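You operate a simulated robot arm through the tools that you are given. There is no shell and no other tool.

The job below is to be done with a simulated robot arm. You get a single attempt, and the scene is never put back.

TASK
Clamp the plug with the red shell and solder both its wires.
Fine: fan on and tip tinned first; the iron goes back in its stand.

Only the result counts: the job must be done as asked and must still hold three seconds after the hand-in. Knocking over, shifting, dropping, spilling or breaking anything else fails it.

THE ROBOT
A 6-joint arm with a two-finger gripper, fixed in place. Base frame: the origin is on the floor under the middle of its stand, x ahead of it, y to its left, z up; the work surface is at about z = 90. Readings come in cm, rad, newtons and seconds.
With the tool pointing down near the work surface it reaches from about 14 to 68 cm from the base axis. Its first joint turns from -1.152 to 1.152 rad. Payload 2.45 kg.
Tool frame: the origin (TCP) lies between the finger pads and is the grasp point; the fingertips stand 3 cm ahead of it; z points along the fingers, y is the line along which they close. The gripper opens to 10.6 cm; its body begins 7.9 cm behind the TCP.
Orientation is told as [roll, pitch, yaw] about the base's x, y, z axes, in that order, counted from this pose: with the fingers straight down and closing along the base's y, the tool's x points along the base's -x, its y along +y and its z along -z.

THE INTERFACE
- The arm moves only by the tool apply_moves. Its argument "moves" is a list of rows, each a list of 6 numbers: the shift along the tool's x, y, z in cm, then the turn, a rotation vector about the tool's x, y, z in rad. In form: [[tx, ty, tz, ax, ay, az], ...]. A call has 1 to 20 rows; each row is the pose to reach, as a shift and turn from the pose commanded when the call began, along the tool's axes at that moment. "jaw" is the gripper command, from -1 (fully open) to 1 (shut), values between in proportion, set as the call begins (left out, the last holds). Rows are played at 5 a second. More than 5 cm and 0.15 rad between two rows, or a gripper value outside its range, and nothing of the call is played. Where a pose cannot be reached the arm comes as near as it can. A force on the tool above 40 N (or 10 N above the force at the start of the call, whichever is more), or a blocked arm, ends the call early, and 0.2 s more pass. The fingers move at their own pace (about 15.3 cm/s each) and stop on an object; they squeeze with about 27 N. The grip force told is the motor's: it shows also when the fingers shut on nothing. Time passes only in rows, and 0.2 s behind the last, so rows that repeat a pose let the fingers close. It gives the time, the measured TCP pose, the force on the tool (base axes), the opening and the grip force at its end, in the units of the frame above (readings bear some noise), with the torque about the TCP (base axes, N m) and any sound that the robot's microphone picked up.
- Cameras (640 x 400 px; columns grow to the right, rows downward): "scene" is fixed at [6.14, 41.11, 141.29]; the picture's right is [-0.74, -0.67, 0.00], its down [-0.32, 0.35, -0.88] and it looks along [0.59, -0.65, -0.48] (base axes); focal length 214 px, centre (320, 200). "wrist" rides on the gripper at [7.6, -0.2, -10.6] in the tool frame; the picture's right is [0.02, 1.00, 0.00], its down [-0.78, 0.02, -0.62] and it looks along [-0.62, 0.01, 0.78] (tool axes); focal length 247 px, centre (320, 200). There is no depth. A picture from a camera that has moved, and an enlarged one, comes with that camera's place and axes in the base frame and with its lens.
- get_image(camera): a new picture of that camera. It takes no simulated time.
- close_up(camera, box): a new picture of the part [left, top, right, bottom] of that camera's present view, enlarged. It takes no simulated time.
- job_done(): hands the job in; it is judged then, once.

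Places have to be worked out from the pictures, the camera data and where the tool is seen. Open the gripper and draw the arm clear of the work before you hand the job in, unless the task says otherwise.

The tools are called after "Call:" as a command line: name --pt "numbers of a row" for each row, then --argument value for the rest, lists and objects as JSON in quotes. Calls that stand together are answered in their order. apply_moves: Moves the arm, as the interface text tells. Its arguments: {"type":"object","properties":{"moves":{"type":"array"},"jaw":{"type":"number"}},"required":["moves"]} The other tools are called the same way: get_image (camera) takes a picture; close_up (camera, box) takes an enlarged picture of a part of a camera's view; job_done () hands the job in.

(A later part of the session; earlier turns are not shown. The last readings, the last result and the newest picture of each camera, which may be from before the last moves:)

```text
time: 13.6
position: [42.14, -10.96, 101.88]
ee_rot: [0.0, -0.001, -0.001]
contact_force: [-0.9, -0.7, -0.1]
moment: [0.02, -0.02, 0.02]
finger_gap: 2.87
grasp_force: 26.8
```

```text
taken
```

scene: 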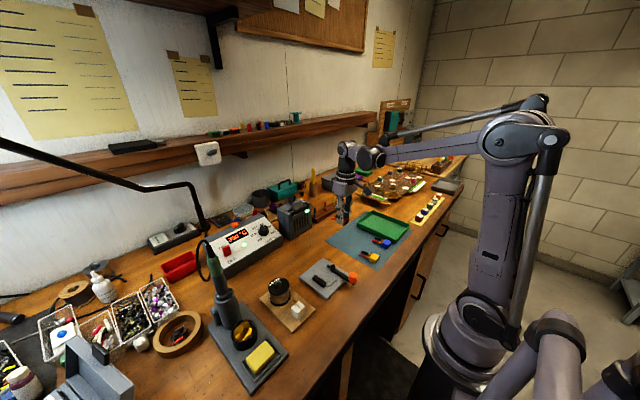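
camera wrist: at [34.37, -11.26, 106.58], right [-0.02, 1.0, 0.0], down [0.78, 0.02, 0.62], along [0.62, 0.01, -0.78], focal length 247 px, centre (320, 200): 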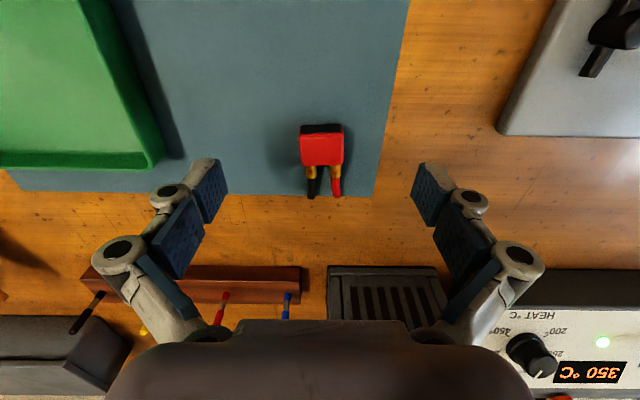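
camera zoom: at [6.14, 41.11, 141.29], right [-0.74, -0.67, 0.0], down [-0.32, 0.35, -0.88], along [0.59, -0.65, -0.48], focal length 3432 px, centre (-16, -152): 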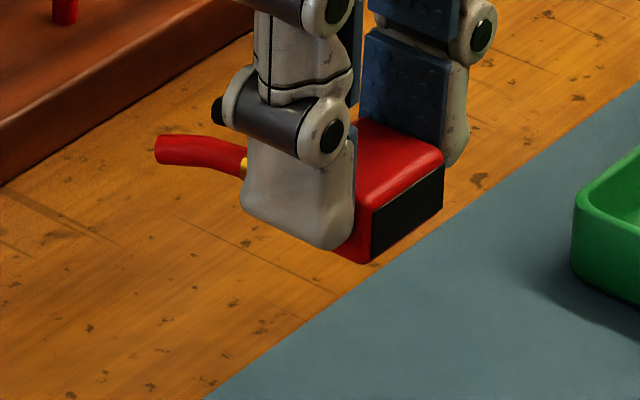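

The fingertips overlap almost the whole shell (only ~0.2 cm protrudes). I want more of the shell below the tips for the clamp pocket, so I'll set it back down on the mat, open a little, rise 0.55 cm and regrip.

Call:
apply_moves --pt "0 0 4 0 0 0" --pt "0 0 7 0 0 0" --pt "0 0 7.9 0 0 0" --pt "0 0 7.9 0 0 0"

Call:
apply_moves --pt "0 0 0 0 0 0" --pt "0 0 0 0 0 0" --pt "0 0 -0.45 0 0 0" --pt "0 0 -0.45 0 0 0" --jaw 0.15

Call:
apply_moves --pt "0 0 0 0 0 0" --pt "0 0 0 0 0 0" --pt "0 0 0 0 0 0" --jaw 1

Call:
close_up --camera "scene" --box '[325, 228, 357, 248]'

```text
time: 14.6
position: [42.14, -10.79, 93.98]
ee_rot: [0.001, 0.001, 0.001]
contact_force: [0.0, 0.5, -0.9]
moment: [-0.03, 0.01, 0.03]
finger_gap: 2.87
grasp_force: 26.9
```

```text
time: 15.6
position: [42.11, -10.85, 94.54]
ee_rot: [0.002, 0.001, 0.001]
contact_force: [0.3, 0.2, -0.6]
moment: [-0.01, 0.01, -0.01]
finger_gap: 4.48
grasp_force: 0.1
```

```text
time: 16.4
position: [42.16, -10.96, 94.5]
ee_rot: [-0.001, 0.0, 0.0]
contact_force: [0.5, 0.4, 2.4]
moment: [-0.01, -0.03, 0.0]
finger_gap: 2.86
grasp_force: 27.3
```

```text
16.00 times, centred on (341, 238) of scene
camera zoom: at [6.14, 41.11, 141.29], right [-0.74, -0.67, 0.0], down [-0.32, 0.35, -0.88], along [0.59, -0.65, -0.48], focal length 3432 px, centre (-16, -408)
```

zoom: 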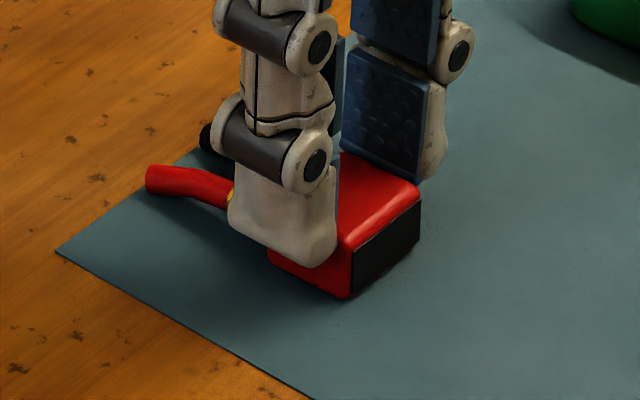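

Now roughly 0.4 cm of shell is pinched and ~0.9 cm hangs below the tips. I'll lift slightly to test that this higher grip holds level.

Call:
apply_moves --pt "0 0 -0.5 0 0 0" --pt "0 0 -1.5 0 0 0" --pt "0 0 -3 0 0 0" --pt "0 0 -3 0 0 0"

Call:
close_up --camera "scene" --box '[325, 220, 357, 240]'

Call:
close_up --camera "wrist" --box '[240, 100, 400, 200]'

```text
time: 17.4
position: [42.25, -10.88, 97.46]
ee_rot: [0.001, 0.0, 0.0]
contact_force: [-0.4, -0.7, -1.0]
moment: [0.0, 0.02, 0.02]
finger_gap: 2.9
grasp_force: 27.4
```

```text
16.00 times, centred on (341, 230) of scene
camera zoom: at [6.14, 41.11, 141.29], right [-0.74, -0.67, 0.0], down [-0.32, 0.35, -0.88], along [0.59, -0.65, -0.48], focal length 3432 px, centre (-16, -280)
```

zoom: 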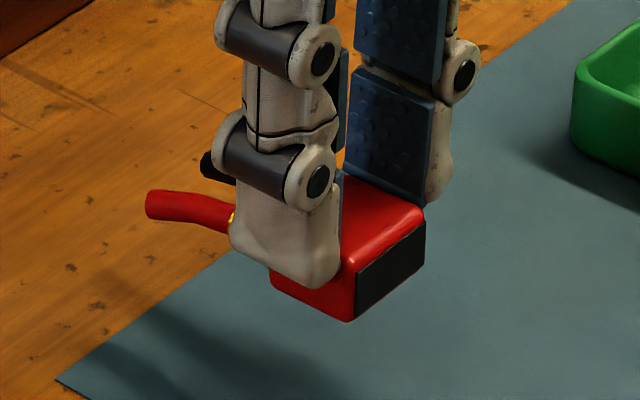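

```text
4.00 times, centred on (320, 150) of wrist
camera zoom: at [34.63, -11.1, 108.12], right [-0.02, 1.0, 0.0], down [0.78, 0.02, 0.62], along [0.62, 0.01, -0.78], focal length 988 px, centre (320, 400)
```

zoom: 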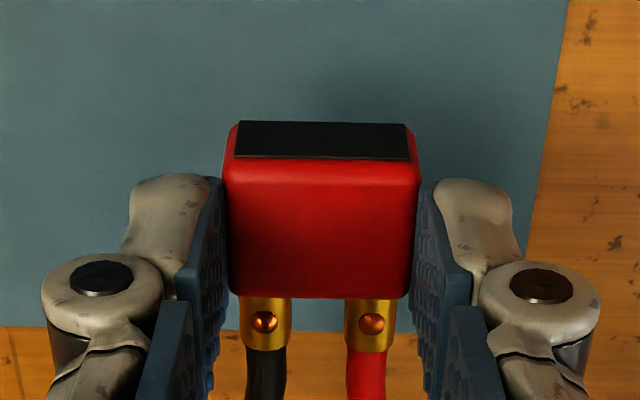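

The plug hangs level and stable, with its -x face about 1.27 cm ahead of the TCP and its top ~2.95 cm below it. I'll carry it at moderate speed to above the clamp pocket near (34, 7).

Call:
apply_moves --pt "0.5 1.0 -2.0 0 0 0" --pt "1.5 3.0 -4.0 0 0 0" --pt "2.7 5.5 -4.5 0 0 0" --pt "3.9 8.2 -4.5 0 0 0" --pt "5.1 10.9 -4.5 0 0 0" --pt "6.3 13.6 -4.5 0 0 0" --pt "7.4 16.2 -4.5 0 0 0" --pt "8.15 18.0 -4.5 0 0 0" --pt "8.15 18.0 -4.5 0 0 0"

Call:
get_image --camera "wrist"

Call:
close_up --camera "wrist" --box '[240, 60, 400, 200]'

Call:
close_up --camera "scene" --box '[300, 230, 372, 290]'

```text
time: 19.4
position: [34.15, 7.0, 101.88]
ee_rot: [0.0, 0.001, 0.002]
contact_force: [0.5, -0.1, 0.0]
moment: [-0.02, 0.0, -0.01]
finger_gap: 2.85
grasp_force: 26.9
```

```text
taken
camera wrist: at [26.45, 6.81, 112.58], right [-0.02, 1.0, 0.0], down [0.78, 0.02, 0.62], along [0.62, 0.01, -0.78], focal length 247 px, centre (320, 200)
```

wrist: 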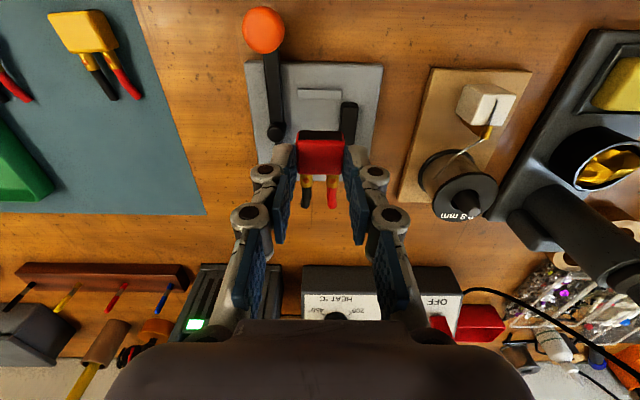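

```text
2.86 times, centred on (320, 130) of wrist
camera zoom: at [26.45, 6.81, 112.58], right [-0.02, 1.0, 0.0], down [0.78, 0.02, 0.62], along [0.62, 0.01, -0.78], focal length 706 px, centre (320, 400)
```

zoom: 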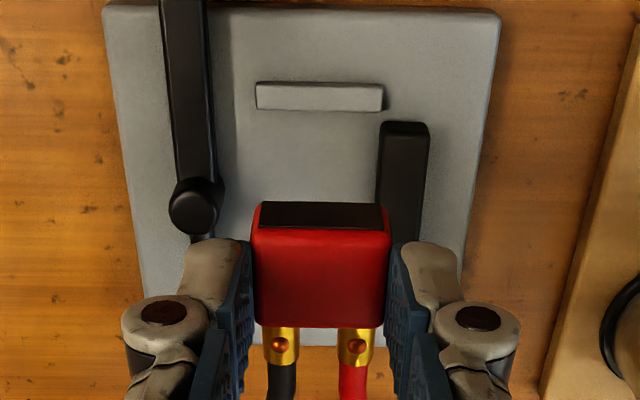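

```text
6.67 times, centred on (336, 260) of scene
camera zoom: at [6.14, 41.11, 141.29], right [-0.74, -0.67, 0.0], down [-0.32, 0.35, -0.88], along [0.59, -0.65, -0.48], focal length 1430 px, centre (213, -200)
```

zoom: 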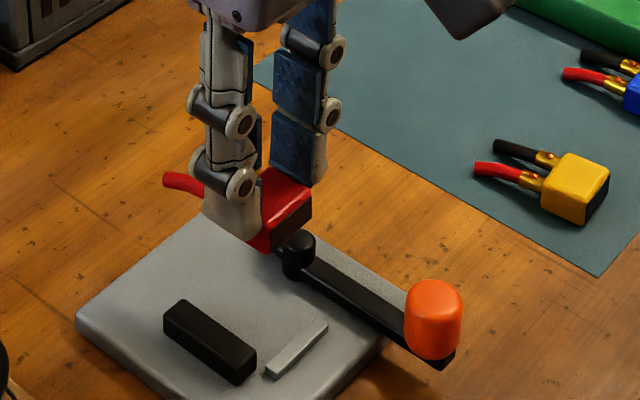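

Measured from here the plug sits at y 5.4–8.5 and x 32.75–35.1, against jaw face y≈8.65 and stop face x≈32.65. I'll bias it 0.12 cm away from both and lower to just above the pocket for a check.

Call:
apply_moves --pt "-0.12 -0.12 1.5 0 0 0" --pt "-0.12 -0.12 3.0 0 0 0" --pt "-0.12 -0.12 4.5 0 0 0" --pt "-0.12 -0.12 5.4 0 0 0" --pt "-0.12 -0.12 5.4 0 0 0"

Call:
close_up --camera "wrist" --box '[240, 60, 400, 200]'

Call:
close_up --camera "scene" --box '[310, 250, 358, 285]'

```text
time: 20.6
position: [34.04, 7.03, 96.63]
ee_rot: [0.001, -0.001, 0.001]
contact_force: [-1.0, 0.4, -0.2]
moment: [0.0, -0.01, 0.01]
finger_gap: 2.89
grasp_force: 27.1
```

```text
2.86 times, centred on (320, 130) of wrist
camera zoom: at [26.56, 6.75, 107.18], right [-0.02, 1.0, 0.0], down [0.78, 0.02, 0.62], along [0.62, 0.01, -0.78], focal length 706 px, centre (320, 400)
```

zoom: 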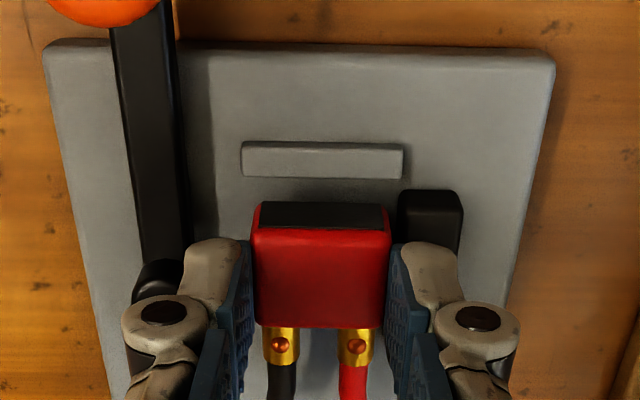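

```text
11.43 times, centred on (334, 268) of scene
camera zoom: at [6.14, 41.11, 141.29], right [-0.74, -0.67, 0.0], down [-0.32, 0.35, -0.88], along [0.59, -0.65, -0.48], focal length 2451 px, centre (160, -571)
```

zoom: 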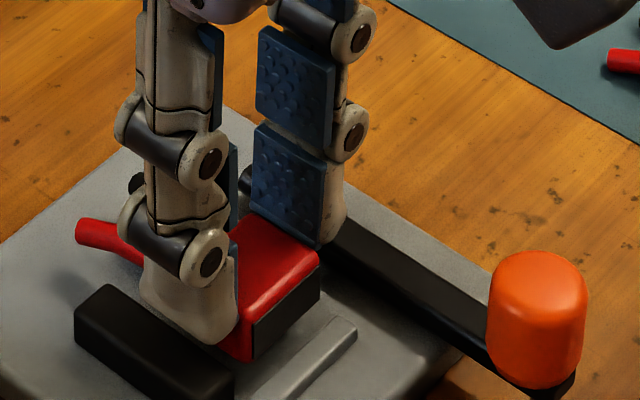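

Margins look right: about 0.14 cm to the jaw and 0.1 cm to the stop. I'll add 0.1 cm of clearance from the stop and descend slowly to just above the plate.

Call:
apply_moves --pt "-0.1 -0.05 0.4 0 0 0" --pt "-0.1 -0.05 0.7 0 0 0" --pt "-0.1 -0.05 0.9 0 0 0" --pt "-0.1 -0.05 1.0 0 0 0" --pt "-0.1 -0.05 1.0 0 0 0"

Call:
close_up --camera "scene" --box '[310, 255, 350, 280]'

Call:
close_up --camera "wrist" --box '[270, 100, 390, 180]'

```text
time: 21.8
position: [34.26, 6.96, 95.56]
ee_rot: [0.001, -0.001, -0.001]
contact_force: [-1.1, 0.7, 25.8]
moment: [-0.02, -0.11, 0.0]
finger_gap: 2.87
grasp_force: 27.3
```

```text
16.00 times, centred on (330, 268) of scene
camera zoom: at [6.11, 41.1, 141.29], right [-0.74, -0.67, 0.0], down [-0.32, 0.35, -0.88], along [0.59, -0.65, -0.48], focal length 3432 px, centre (160, -880)
```

zoom: 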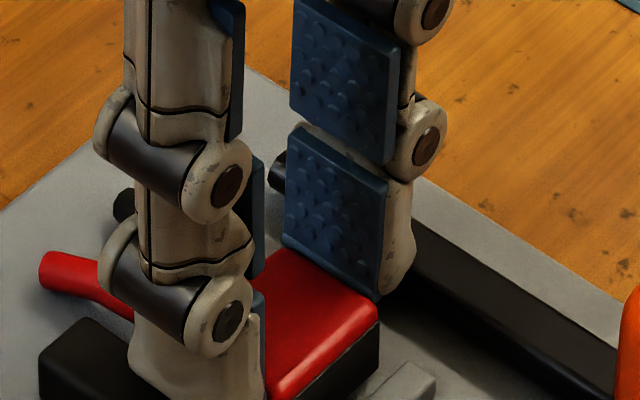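

```text
5.00 times, centred on (330, 140) of wrist
camera zoom: at [26.67, 6.67, 106.22], right [-0.02, 1.0, 0.0], down [0.78, 0.02, 0.62], along [0.62, 0.01, -0.78], focal length 1235 px, centre (270, 500)
```

zoom: 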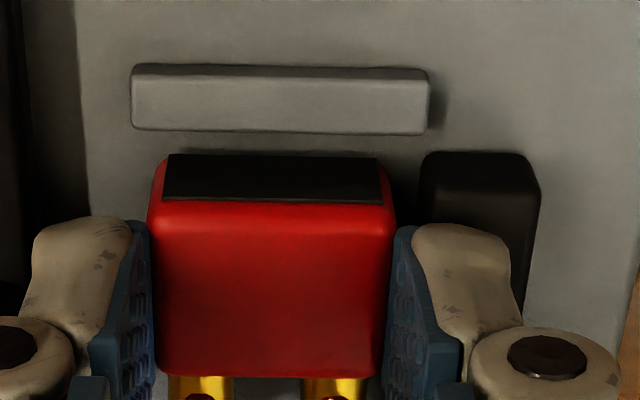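

Contact with about 26 N upward: the plug (or a fingertip) is on the clamp. The plug hasn't slid in the grip; I'll ease up 0.1 cm to relieve it and read the force.

Call:
apply_moves --pt "0 0 -0.1 0 0 0" --pt "0 0 -0.1 0 0 0"

Call:
close_up --camera "scene" --box '[305, 258, 353, 288]'

```text
time: 22.4
position: [34.24, 6.88, 95.47]
ee_rot: [0.0, 0.002, -0.001]
contact_force: [-0.2, -0.7, 0.6]
moment: [0.01, -0.05, -0.01]
finger_gap: 2.85
grasp_force: 27.3
```

```text
13.33 times, centred on (329, 273) of scene
camera zoom: at [6.14, 41.11, 141.29], right [-0.74, -0.67, 0.0], down [-0.32, 0.35, -0.88], along [0.59, -0.65, -0.48], focal length 2860 px, centre (200, -773)
```

zoom: 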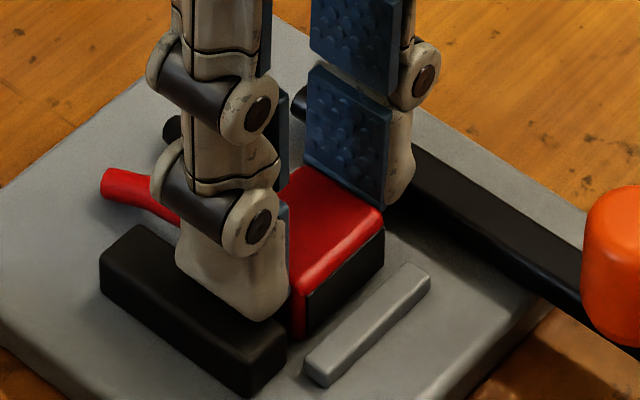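

Force is gone at this height. I'll open only slightly (the lever pivot is close to the -y finger) so the shell settles into the pocket.

Call:
apply_moves --pt "0 0 0 0 0 0" --pt "0 0 0 0 0 0" --pt "0 0 0 0 0 0" --jaw 0.4

Call:
close_up --camera "scene" --box '[305, 258, 353, 288]'

Call:
close_up --camera "wrist" --box '[270, 100, 390, 180]'

```text
time: 23.2
position: [34.32, 6.88, 95.5]
ee_rot: [0.0, 0.001, 0.0]
contact_force: [0.9, -0.3, 0.1]
moment: [-0.02, 0.0, -0.04]
finger_gap: 3.2
grasp_force: 0.1
```

```text
13.33 times, centred on (329, 273) of scene
camera zoom: at [6.14, 41.11, 141.29], right [-0.74, -0.67, 0.0], down [-0.32, 0.35, -0.88], along [0.59, -0.65, -0.48], focal length 2860 px, centre (200, -773)
```

zoom: 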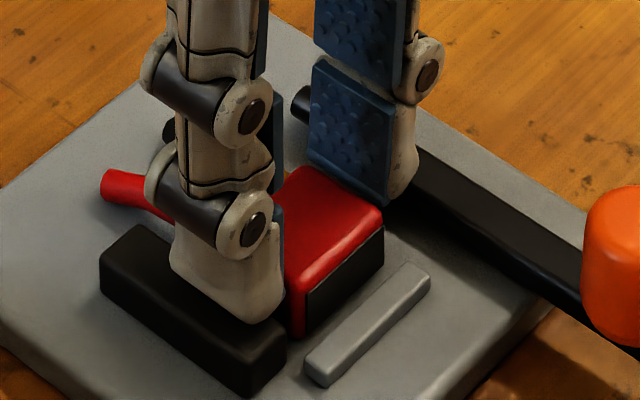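

```text
5.00 times, centred on (330, 140) of wrist
camera zoom: at [26.67, 6.67, 106.29], right [-0.02, 1.0, 0.0], down [0.78, 0.02, 0.62], along [0.62, 0.01, -0.78], focal length 1235 px, centre (270, 500)
```

zoom: 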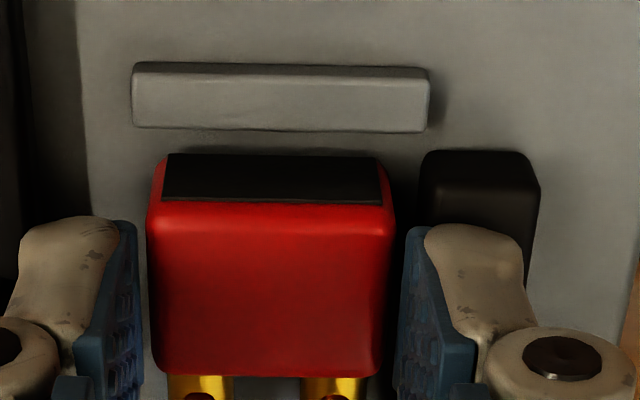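

The plug is sitting on the plate in the pocket and the fingers are off it. I'll rise straight up and look from above.

Call:
apply_moves --pt "0 0 -0.5 0 0 0" --pt "0 0 -1.5 0 0 0" --pt "0 0 -4 0 0 0" --pt "0 0 -8 0 0 0" --pt "0 0 -12 0 0 0"

Call:
close_up --camera "wrist" --box '[240, 0, 400, 140]'

Call:
close_up --camera "scene" --box '[305, 250, 361, 290]'

```text
time: 24.4
position: [34.31, 7.0, 107.79]
ee_rot: [-0.001, 0.0, 0.0]
contact_force: [-1.2, 0.9, 0.0]
moment: [0.02, 0.01, -0.03]
finger_gap: 3.2
grasp_force: 0.0
```

```text
2.86 times, centred on (320, 70) of wrist
camera zoom: at [26.7, 6.64, 118.37], right [-0.02, 1.0, 0.0], down [0.78, 0.02, 0.62], along [0.62, 0.01, -0.78], focal length 706 px, centre (320, 571)
```

zoom: 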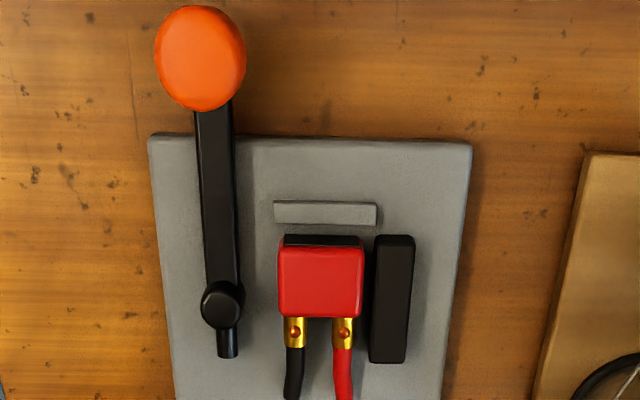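

```text
10.00 times, centred on (333, 270) of scene
camera zoom: at [6.14, 41.11, 141.29], right [-0.74, -0.67, 0.0], down [-0.32, 0.35, -0.88], along [0.59, -0.65, -0.48], focal length 2145 px, centre (190, -500)
```

zoom: 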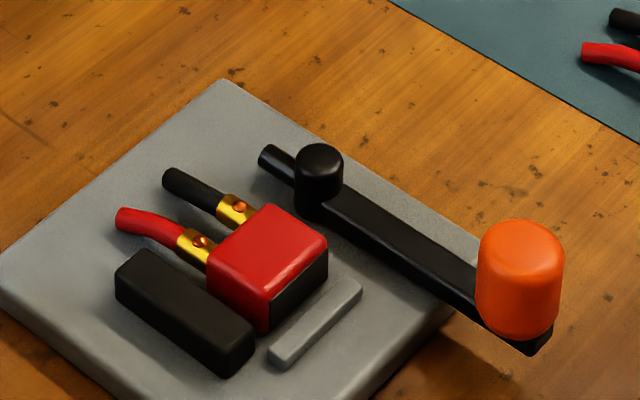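

The plug sits square in the pocket, but with about 0.3 cm of slack to the jaw and stop, and the cam nose (reach y≈5.35) would catch its near face at y≈5.2. I'll go back down, regrip at the same height and seat it toward the jaw and stop.

Call:
apply_moves --pt "0 0 4 0 0 0" --pt "0 0 8 0 0 0" --pt "0 0 10.5 0 0 0" --pt "0 0 11.5 0 0 0" --pt "0 0 12 0 0 0"

Call:
apply_moves --pt "0 0 0 0 0 0" --pt "0 0 0 0 0 0" --pt "0 0 0 0 0 0" --jaw 1

Call:
apply_moves --pt "0.1 0.1 0 0 0 0" --pt "0.18 0.2 0 0 0 0" --pt "0.25 0.28 0 0 0 0" --pt "0.25 0.28 0 0 0 0"

Call:
close_up --camera "wrist" --box '[270, 100, 390, 180]'

Call:
close_up --camera "scene" --box '[305, 258, 353, 288]'

```text
time: 25.6
position: [34.29, 6.85, 95.63]
ee_rot: [0.0, 0.0, -0.001]
contact_force: [0.3, -0.5, -0.7]
moment: [0.01, 0.0, -0.03]
finger_gap: 3.21
grasp_force: 0.1
```

```text
time: 26.4
position: [34.34, 6.89, 95.6]
ee_rot: [0.0, 0.0, -0.001]
contact_force: [0.4, -0.2, 0.7]
moment: [-0.01, -0.02, 0.03]
finger_gap: 2.86
grasp_force: 26.8
```

```text
time: 27.4
position: [34.2, 7.21, 95.6]
ee_rot: [0.0, -0.001, -0.001]
contact_force: [-0.2, 0.0, -0.5]
moment: [0.02, 0.01, 0.03]
finger_gap: 2.86
grasp_force: 26.8
```

```text
5.00 times, centred on (330, 140) of wrist
camera zoom: at [26.43, 6.94, 106.3], right [-0.02, 1.0, 0.0], down [0.78, 0.02, 0.62], along [0.62, 0.01, -0.78], focal length 1235 px, centre (270, 500)
```

zoom: 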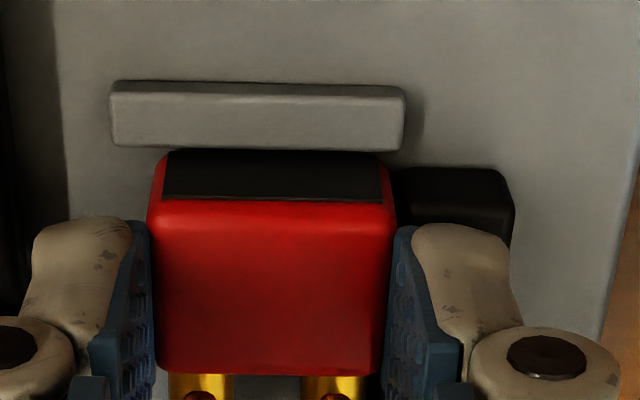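

```text
13.33 times, centred on (329, 273) of scene
camera zoom: at [6.14, 41.11, 141.29], right [-0.74, -0.67, 0.0], down [-0.32, 0.35, -0.88], along [0.59, -0.65, -0.48], focal length 2860 px, centre (200, -773)
```

zoom: 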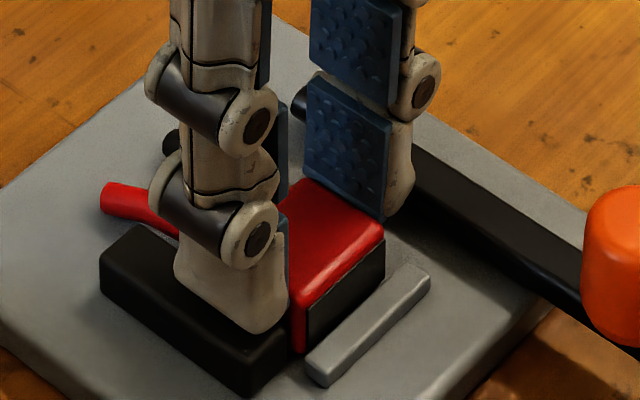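

Still no contact force, so a small gap remains. I'll creep a bit further toward the jaw and stop.

Call:
apply_moves --pt "0.05 0.05 0 0 0 0" --pt "0.08 0.1 0 0 0 0" --pt "0.08 0.1 0 0 0 0"

Call:
close_up --camera "wrist" --box '[270, 100, 390, 180]'

```text
time: 28.2
position: [33.91, 7.2, 95.64]
ee_rot: [0.0, 0.002, 0.001]
contact_force: [0.7, -0.9, 0.5]
moment: [-0.02, 0.03, -0.01]
finger_gap: 2.88
grasp_force: 27.1
```

```text
5.00 times, centred on (330, 140) of wrist
camera zoom: at [26.35, 7.03, 106.29], right [-0.02, 1.0, 0.0], down [0.78, 0.02, 0.62], along [0.62, 0.01, -0.78], focal length 1235 px, centre (270, 500)
```

zoom: 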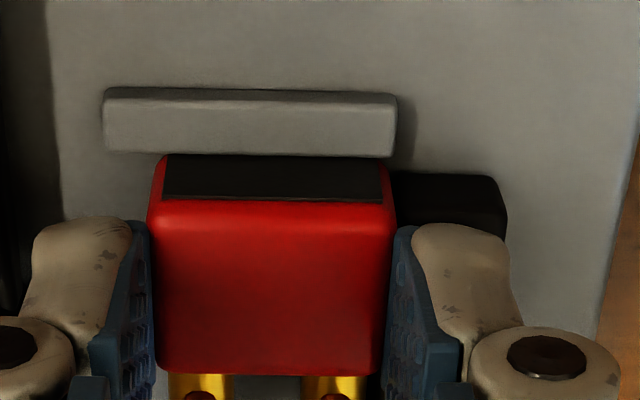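

The -x face is now right at the stop. One more tiny move toward the jaw to feel contact.

Call:
apply_moves --pt "0 0.06 0 0 0 0" --pt "0.02 0.12 0 0 0 0" --pt "0.02 0.12 0 0 0 0"

Call:
close_up --camera "wrist" --box '[270, 100, 390, 180]'

```text
time: 29.0
position: [34.0, 7.33, 95.62]
ee_rot: [-0.002, 0.002, -0.001]
contact_force: [1.1, -9.0, 1.4]
moment: [-0.29, -0.05, 0.03]
finger_gap: 2.87
grasp_force: 27.4
```

```text
5.00 times, centred on (330, 140) of wrist
camera zoom: at [26.34, 7.1, 106.29], right [-0.02, 1.0, 0.0], down [0.78, 0.02, 0.62], along [0.62, 0.01, -0.78], focal length 1235 px, centre (270, 500)
```

zoom: 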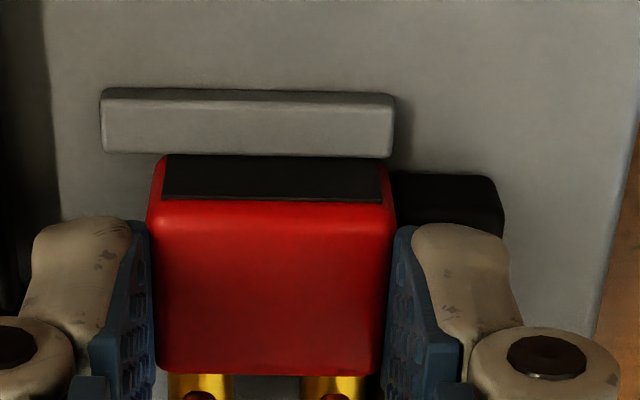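

Contact with the jaw at 9 N, so the plug is seated against both faces. I'll ease off, open slightly and rise.

Call:
apply_moves --pt "0 -0.04 0 0 0 0" --pt "0 -0.04 0 0 0 0"

Call:
apply_moves --pt "0 0 0 0 0 0" --pt "0 0 0 0 0 0" --pt "0 0 -0.5 0 0 0" --pt "0 0 -1.5 0 0 0" --pt "0 0 -4 0 0 0" --pt "0 0 -8 0 0 0" --pt "0 0 -12 0 0 0" --jaw 0.4

Call:
close_up --camera "wrist" --box '[240, 0, 400, 140]'

Call:
close_up --camera "wrist" --box '[275, 40, 355, 110]'

Call:
close_up --camera "scene" --box '[305, 250, 361, 290]'

```text
time: 29.6
position: [33.95, 7.34, 95.63]
ee_rot: [0.0, 0.0, -0.001]
contact_force: [1.9, -9.2, -0.1]
moment: [-0.35, -0.07, -0.04]
finger_gap: 2.9
grasp_force: 27.1
```

```text
time: 31.2
position: [34.03, 7.37, 107.66]
ee_rot: [-0.001, -0.001, 0.0]
contact_force: [0.1, -0.5, 1.0]
moment: [-0.01, 0.0, -0.02]
finger_gap: 3.18
grasp_force: 0.1
```

```text
2.86 times, centred on (320, 70) of wrist
camera zoom: at [26.39, 7.09, 118.3], right [-0.02, 1.0, 0.0], down [0.78, 0.02, 0.62], along [0.62, 0.01, -0.78], focal length 706 px, centre (320, 571)
```

zoom: 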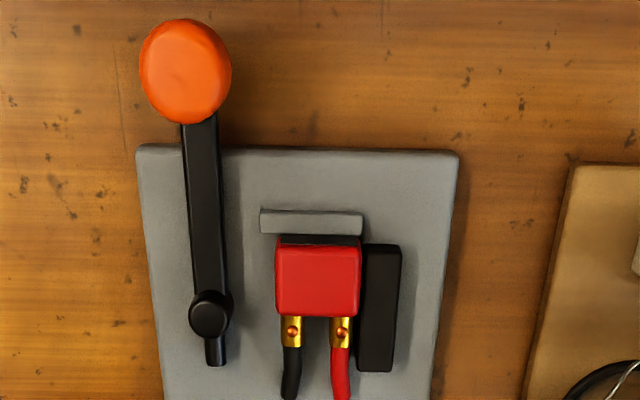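

```text
5.71 times, centred on (315, 75) of wrist
camera zoom: at [26.39, 7.09, 118.3], right [-0.02, 1.0, 0.0], down [0.78, 0.02, 0.62], along [0.62, 0.01, -0.78], focal length 1411 px, centre (349, 914)
```

zoom: 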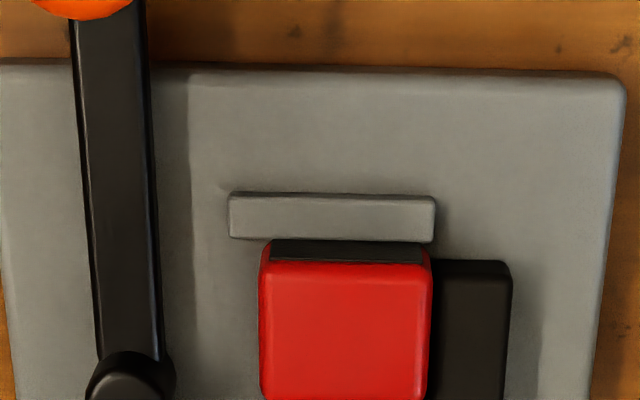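

```text
10.00 times, centred on (333, 270) of scene
camera zoom: at [6.14, 41.11, 141.29], right [-0.74, -0.67, 0.0], down [-0.32, 0.35, -0.88], along [0.59, -0.65, -0.48], focal length 2145 px, centre (190, -500)
```

zoom: 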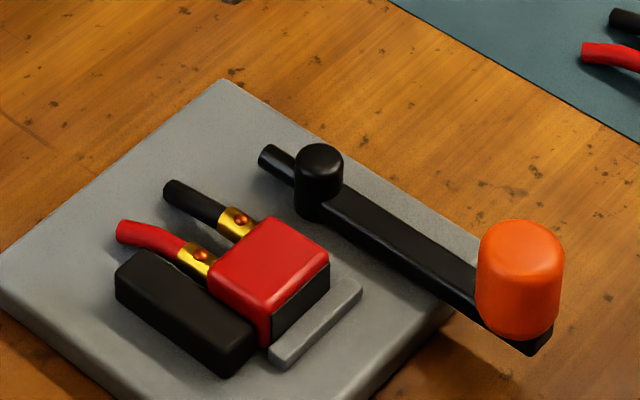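

The plug is seated against both jaw and stop, and the nose reach (≈5.5) matches its near face (≈5.53). Next I'll open to about 5 cm and come over the orange handle knob at (27.75, 3.25).

Call:
apply_moves --pt "3.0 -2.0 1.0 0 0 0" --pt "6.2 -4.1 2.6 0 0 0" --pt "6.2 -4.1 5.5 0 0 0" --pt "6.2 -4.1 5.5 0 0 0" --jaw 0.05

Call:
get_image --camera "wrist"

Call:
close_up --camera "wrist" --box '[240, 80, 400, 200]'

Call:
close_up --camera "scene" --box '[315, 220, 379, 290]'

```text
time: 32.2
position: [27.76, 3.29, 102.08]
ee_rot: [0.001, 0.0, 0.0]
contact_force: [0.2, -0.4, -0.4]
moment: [-0.01, 0.03, -0.02]
finger_gap: 5.02
grasp_force: 0.0
```

```text
taken
camera wrist: at [20.16, 3.02, 112.74], right [-0.02, 1.0, 0.0], down [0.78, 0.02, 0.62], along [0.62, 0.01, -0.78], focal length 247 px, centre (320, 200)
```

wrist: 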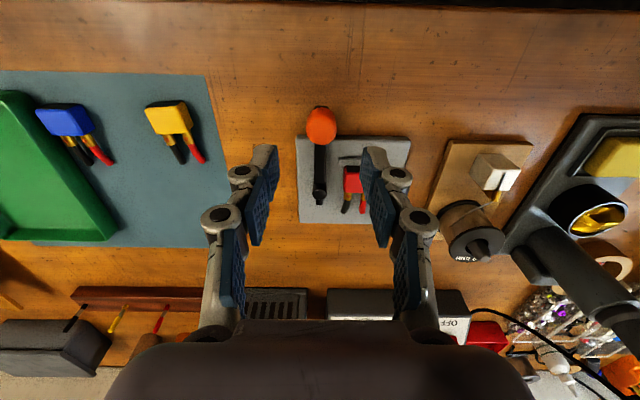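

```text
3.33 times, centred on (320, 140) of wrist
camera zoom: at [20.16, 3.02, 112.74], right [-0.02, 1.0, 0.0], down [0.78, 0.02, 0.62], along [0.62, 0.01, -0.78], focal length 823 px, centre (320, 400)
```

zoom: 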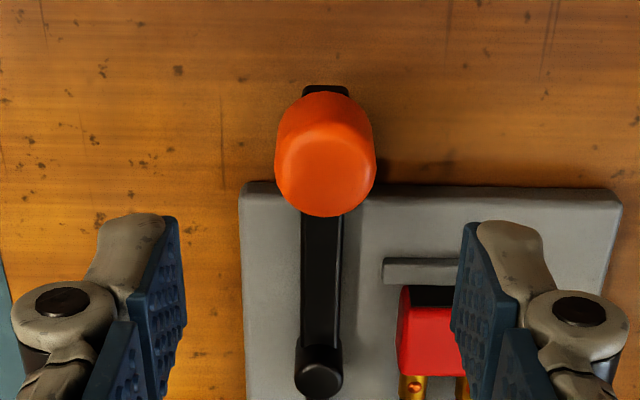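

```text
5.71 times, centred on (347, 255) of scene
camera zoom: at [6.14, 41.11, 141.29], right [-0.74, -0.67, 0.0], down [-0.32, 0.35, -0.88], along [0.59, -0.65, -0.48], focal length 1226 px, centre (166, -114)
```

zoom: 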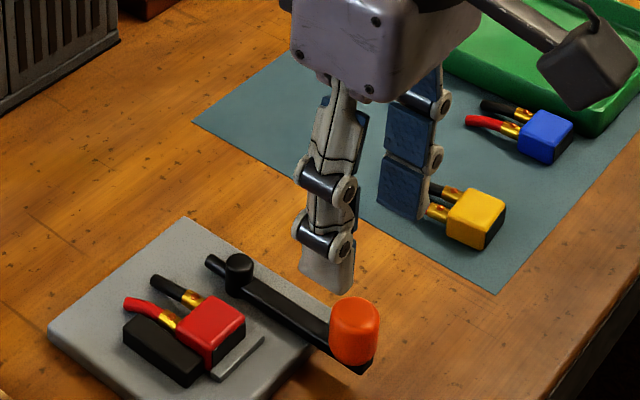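

The knob is centred between the fingers. Going down to enclose it (tips at z≈92) and then gripping.

Call:
apply_moves --pt "0.05 0 2.5 0 0 0" --pt "0.08 0 5.0 0 0 0" --pt "0.1 0 6.7 0 0 0"

Call:
apply_moves --pt "0 0 0 0 0 0" --pt "0 0 0 0 0 0" --pt "0 0 0 0 0 0" --jaw 1

Call:
close_up --camera "scene" --box '[300, 235, 372, 295]'

Call:
close_up --camera "wrist" --box '[240, 80, 400, 200]'

```text
time: 33.0
position: [27.64, 3.28, 95.4]
ee_rot: [0.0, 0.0, 0.0]
contact_force: [-0.7, -0.2, 1.0]
moment: [-0.02, -0.02, 0.02]
finger_gap: 5.0
grasp_force: 0.0
```

```text
time: 33.8
position: [27.6, 3.25, 95.41]
ee_rot: [-0.001, 0.0, 0.0]
contact_force: [-0.2, -1.9, -4.9]
moment: [-0.04, 0.19, -0.07]
finger_gap: 2.29
grasp_force: 45.3
```

```text
6.67 times, centred on (336, 265) of scene
camera zoom: at [6.14, 41.11, 141.29], right [-0.74, -0.67, 0.0], down [-0.32, 0.35, -0.88], along [0.59, -0.65, -0.48], focal length 1430 px, centre (213, -233)
```

zoom: 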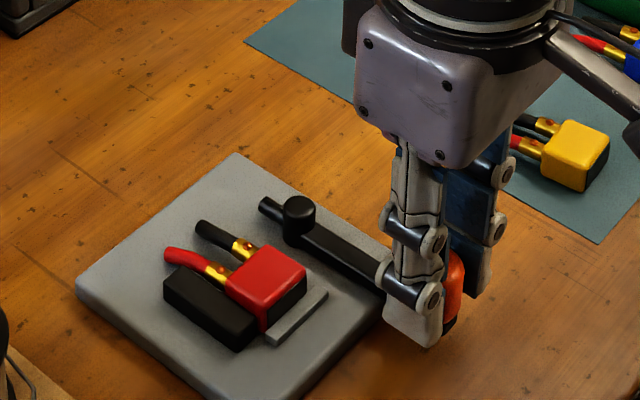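

```text
3.33 times, centred on (320, 140) of wrist
camera zoom: at [19.99, 3.03, 106.07], right [-0.02, 1.0, 0.0], down [0.78, 0.02, 0.62], along [0.62, 0.01, -0.78], focal length 823 px, centre (320, 400)
```

zoom: 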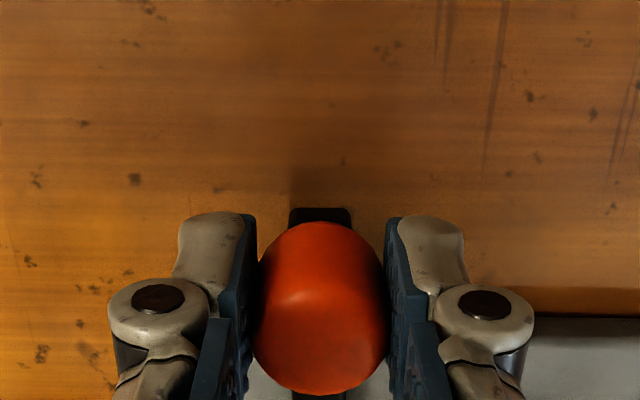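

The knob is gripped (2.29 cm). I'll swing it counter-clockwise about the pivot at (35.0, 3.2), turning the wrist with it; first a small test arc of 0.28 rad.

Call:
apply_moves --pt "-0.02 -0.52 0 0 0 -0.07" --pt "-0.07 -1.03 0 0 0 -0.14" --pt "-0.16 -1.55 0 0 0 -0.21" --pt "-0.29 -2.05 0 0 0 -0.28"

Call:
close_up --camera "scene" --box '[300, 235, 372, 295]'

```text
time: 34.8
position: [27.85, 1.31, 95.36]
ee_rot: [-0.001, 0.0, 0.282]
contact_force: [-2.8, 0.1, 13.1]
moment: [-0.04, 0.25, 0.03]
finger_gap: 2.28
grasp_force: 44.9
```

```text
6.67 times, centred on (336, 265) of scene
camera zoom: at [6.12, 41.11, 141.29], right [-0.74, -0.67, 0.0], down [-0.32, 0.35, -0.88], along [0.59, -0.65, -0.48], focal length 1430 px, centre (213, -233)
```

zoom: 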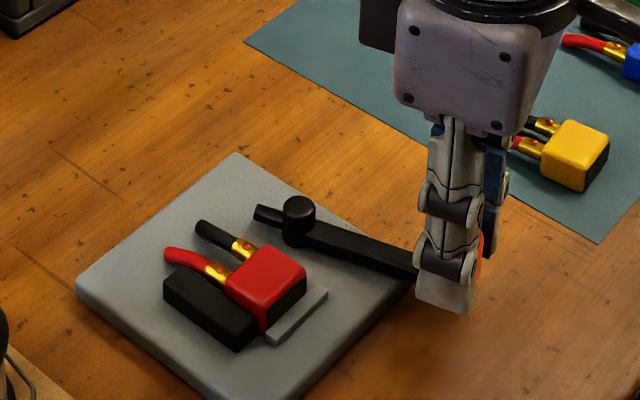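

The lever swings freely and the nose turns toward the plug. There's a 13 N vertical load, so I'll rise 0.1 cm while continuing the arc by another 0.7 rad.

Call:
apply_moves --pt "-0.07 -1.03 -0.1 0 0 -0.14" --pt "-0.29 -2.05 -0.1 0 0 -0.28" --pt "-0.64 -3.02 -0.1 0 0 -0.42" --pt "-1.13 -3.93 -0.1 0 0 -0.56" --pt "-1.74 -4.77 -0.1 0 0 -0.7"

Call:
close_up --camera "scene" --box '[300, 235, 372, 295]'

Call:
get_image --camera "wrist"

```text
time: 36.0
position: [31.13, -2.84, 95.4]
ee_rot: [0.0, -0.003, 0.982]
contact_force: [2.7, 5.0, -38.2]
moment: [-0.1, 0.12, -0.04]
finger_gap: 2.26
grasp_force: 45.3
```

```text
6.67 times, centred on (336, 265) of scene
camera zoom: at [6.19, 41.12, 141.28], right [-0.74, -0.67, 0.0], down [-0.32, 0.35, -0.88], along [0.59, -0.65, -0.48], focal length 1430 px, centre (213, -233)
```

zoom: 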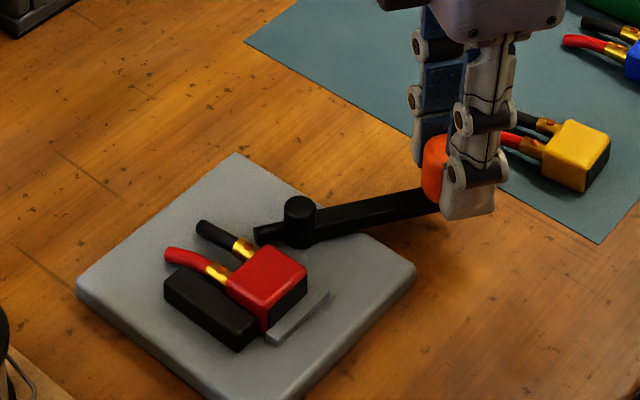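

```text
taken
camera wrist: at [26.98, -9.43, 106.14], right [-0.84, 0.54, 0.0], down [0.42, 0.66, 0.62], along [0.33, 0.52, -0.78], focal length 247 px, centre (320, 200)
```

wrist: 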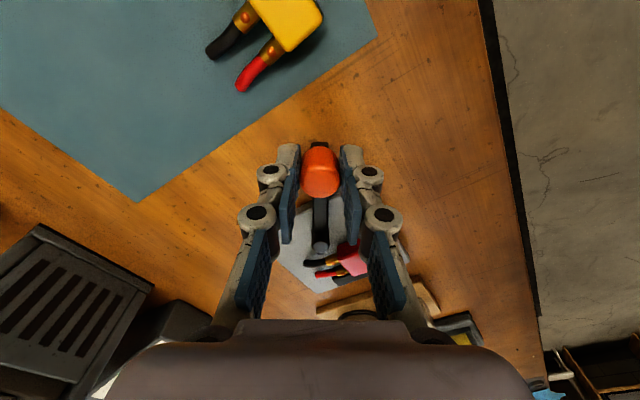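

The grip is stiff vertically: my 0.1 cm rise is now pulling 38 N. I'll drop 0.07 cm to unload it and continue the swing in smaller steps, watching for the nose meeting the plug.

Call:
apply_moves --pt "0 0 0.07 0 0 0" --pt "-0.01 -0.37 0.07 0 0 -0.05" --pt "-0.04 -0.74 0.07 0 0 -0.1" --pt "-0.08 -1.11 0.07 0 0 -0.15" --pt "-0.15 -1.47 0.07 0 0 -0.2" --pt "-0.23 -1.83 0.07 0 0 -0.25"

Call:
close_up --camera "scene" --box '[300, 235, 372, 295]'

```text
time: 37.4
position: [32.63, -3.62, 95.58]
ee_rot: [-0.002, -0.002, 1.231]
contact_force: [5.8, 3.9, 19.9]
moment: [-0.1, -0.19, -0.34]
finger_gap: 2.28
grasp_force: 45.0
```

```text
6.67 times, centred on (336, 265) of scene
camera zoom: at [6.14, 41.13, 141.28], right [-0.74, -0.67, 0.0], down [-0.32, 0.35, -0.88], along [0.59, -0.65, -0.48], focal length 1430 px, centre (213, -233)
```

zoom: 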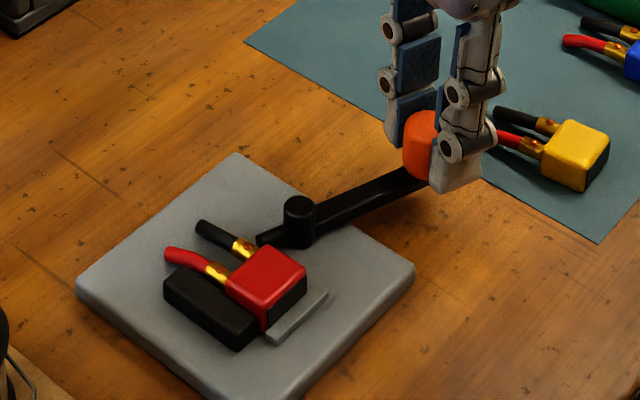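

At about 70° the nose is close to the plug's corner. I'll trim the height slightly and continue in fine steps to see where it presses.

Call:
apply_moves --pt "0 0 -0.02 0 0 0" --pt "-0.01 -0.37 -0.02 0 0 -0.05" --pt "-0.04 -0.74 -0.02 0 0 -0.1" --pt "-0.08 -1.11 -0.02 0 0 -0.15" --pt "-0.15 -1.47 -0.02 0 0 -0.2"

Call:
close_up --camera "scene" --box '[310, 250, 358, 285]'

Call:
close_up --camera "scene" --box '[300, 235, 372, 295]'

```text
time: 38.6
position: [33.81, -3.88, 95.52]
ee_rot: [0.006, -0.002, 1.432]
contact_force: [-9.5, 10.9, 28.1]
moment: [0.41, 0.33, -0.13]
finger_gap: 2.29
grasp_force: 45.4
```

```text
11.43 times, centred on (334, 268) of scene
camera zoom: at [6.08, 41.14, 141.28], right [-0.74, -0.67, 0.0], down [-0.32, 0.35, -0.88], along [0.59, -0.65, -0.48], focal length 2451 px, centre (160, -571)
```

zoom: 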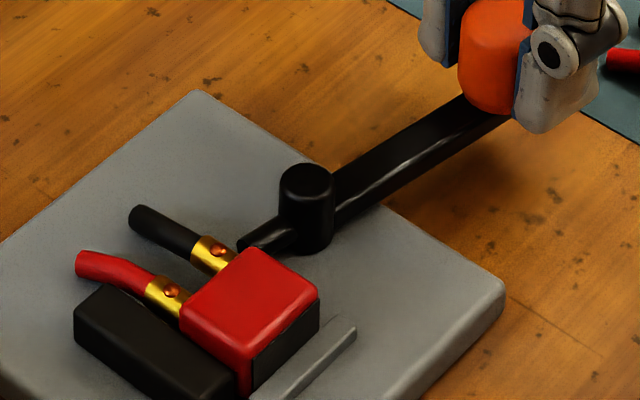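

```text
6.67 times, centred on (336, 265) of scene
camera zoom: at [6.08, 41.14, 141.28], right [-0.74, -0.67, 0.0], down [-0.32, 0.35, -0.88], along [0.59, -0.65, -0.48], focal length 1430 px, centre (213, -233)
```

zoom: 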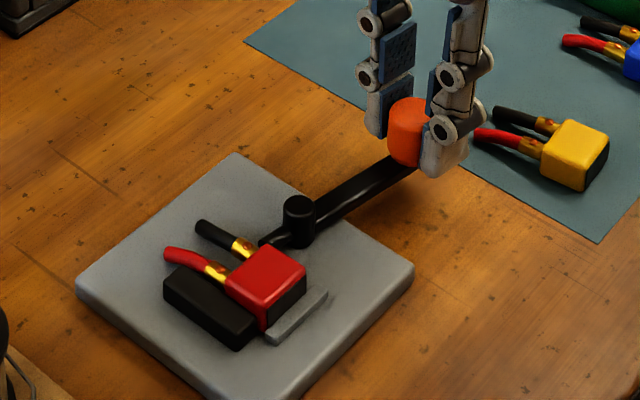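

The nose has reached the plug's face and resistance is starting (about 10 N). I'll unload the radial and vertical misfit a little and keep turning toward 90°.

Call:
apply_moves --pt "-0.06 0 -0.04 0 0 0" --pt "-0.07 -0.37 -0.04 0 0 -0.05" --pt "-0.1 -0.74 -0.04 0 0 -0.1" --pt "-0.14 -1.11 -0.04 0 0 -0.15"

Call:
close_up --camera "scene" --box '[310, 250, 358, 285]'

```text
time: 39.4
position: [33.82, -3.93, 95.46]
ee_rot: [0.023, -0.002, 1.513]
contact_force: [-12.2, 3.7, 9.0]
moment: [0.06, 0.44, 0.15]
finger_gap: 2.3
grasp_force: 44.6
stopped in row 3: the force on the tool passed its limit at 44 N (the readings are from after the stop); the commanded pose is now the measured one
```

```text
11.43 times, centred on (334, 268) of scene
camera zoom: at [6.1, 41.12, 141.29], right [-0.74, -0.67, 0.0], down [-0.32, 0.35, -0.88], along [0.59, -0.65, -0.48], focal length 2451 px, centre (160, -571)
```

zoom: 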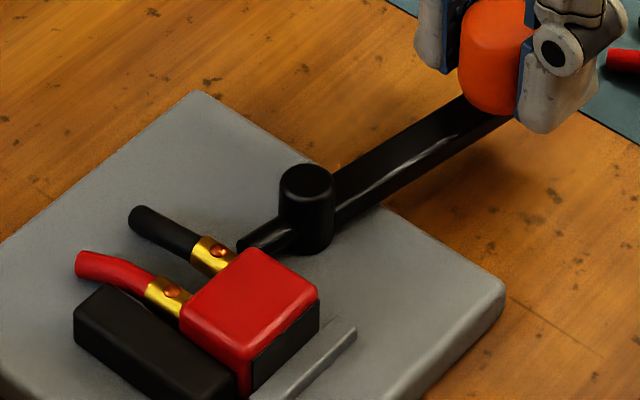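

It stopped at about 81° with the force limit reached, so the nose is pressing hard on the plug. I'll look closely at the nose contact before deciding whether this is the closed position.

Call:
close_up --camera "scene" --box '[322, 262, 342, 275]'

Call:
get_image --camera "wrist"

Call:
close_up --camera "wrist" --box '[280, 200, 390, 300]'

```text
16.00 times, centred on (332, 268) of scene
camera zoom: at [6.1, 41.12, 141.29], right [-0.74, -0.67, 0.0], down [-0.32, 0.35, -0.88], along [0.59, -0.65, -0.48], focal length 3432 px, centre (128, -896)
```

zoom: 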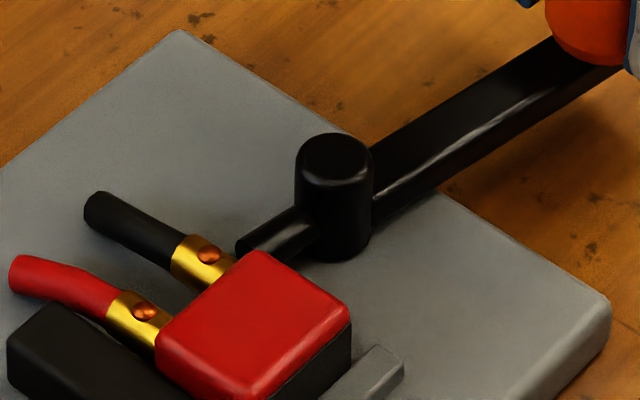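

```text
taken
camera wrist: at [33.85, -11.66, 106.04], right [-1.0, 0.04, 0.02], down [0.04, 0.78, 0.62], along [0.0, 0.62, -0.78], focal length 247 px, centre (320, 200)
```

wrist: 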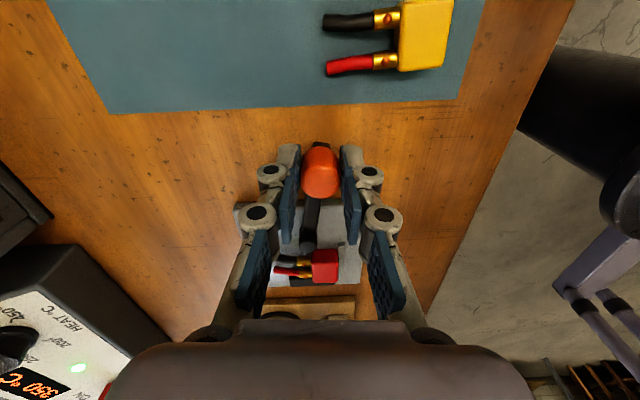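

```text
4.00 times, centred on (335, 250) of wrist
camera zoom: at [33.85, -11.66, 106.04], right [-1.0, 0.04, 0.02], down [0.04, 0.78, 0.62], along [0.0, 0.62, -0.78], focal length 988 px, centre (260, 0)
```

zoom: 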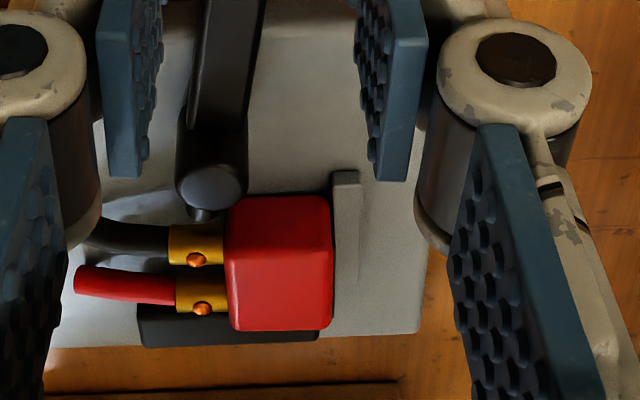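

The lever is firmly blocked at ~81° right where the nose meets the plug's near face. I'll release the knob, rise, and check from above whether the lever stays and how the nose sits.

Call:
apply_moves --pt "0 0 0 0 0 0" --pt "0 0 0 0 0 0" --pt "0 0 -3 0 0 0" --pt "0 0 -7 0 0 0" --pt "0 0 -11 0 0 0" --jaw 0.05

Call:
close_up --camera "scene" --box '[300, 235, 372, 295]'

Call:
get_image --camera "wrist"

```text
time: 40.6
position: [34.18, -4.05, 106.42]
ee_rot: [0.019, -0.001, 1.511]
contact_force: [0.2, 0.2, 0.3]
moment: [0.0, -0.03, -0.01]
finger_gap: 5.04
grasp_force: 0.2
```

```text
6.67 times, centred on (336, 265) of scene
camera zoom: at [6.14, 41.11, 141.29], right [-0.74, -0.67, 0.0], down [-0.32, 0.35, -0.88], along [0.59, -0.65, -0.48], focal length 1430 px, centre (213, -233)
```

zoom: 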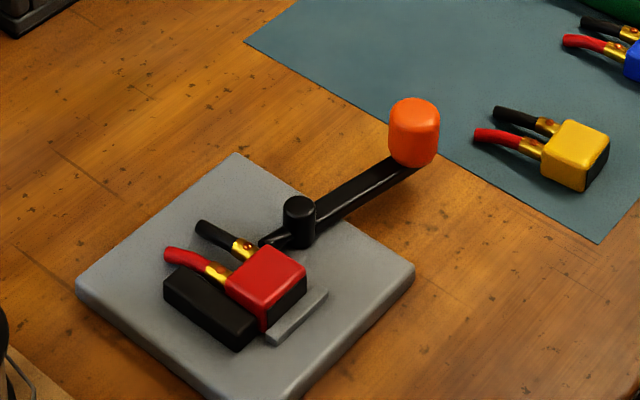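

```text
taken
camera wrist: at [34.19, -11.8, 117.07], right [-1.0, 0.04, 0.02], down [0.04, 0.78, 0.62], along [0.01, 0.62, -0.78], focal length 247 px, centre (320, 200)
```

wrist: 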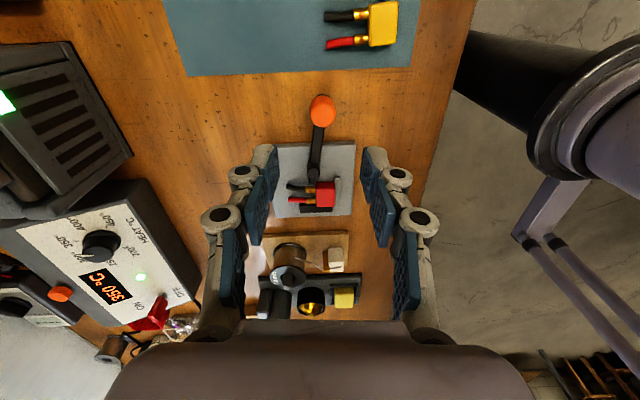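

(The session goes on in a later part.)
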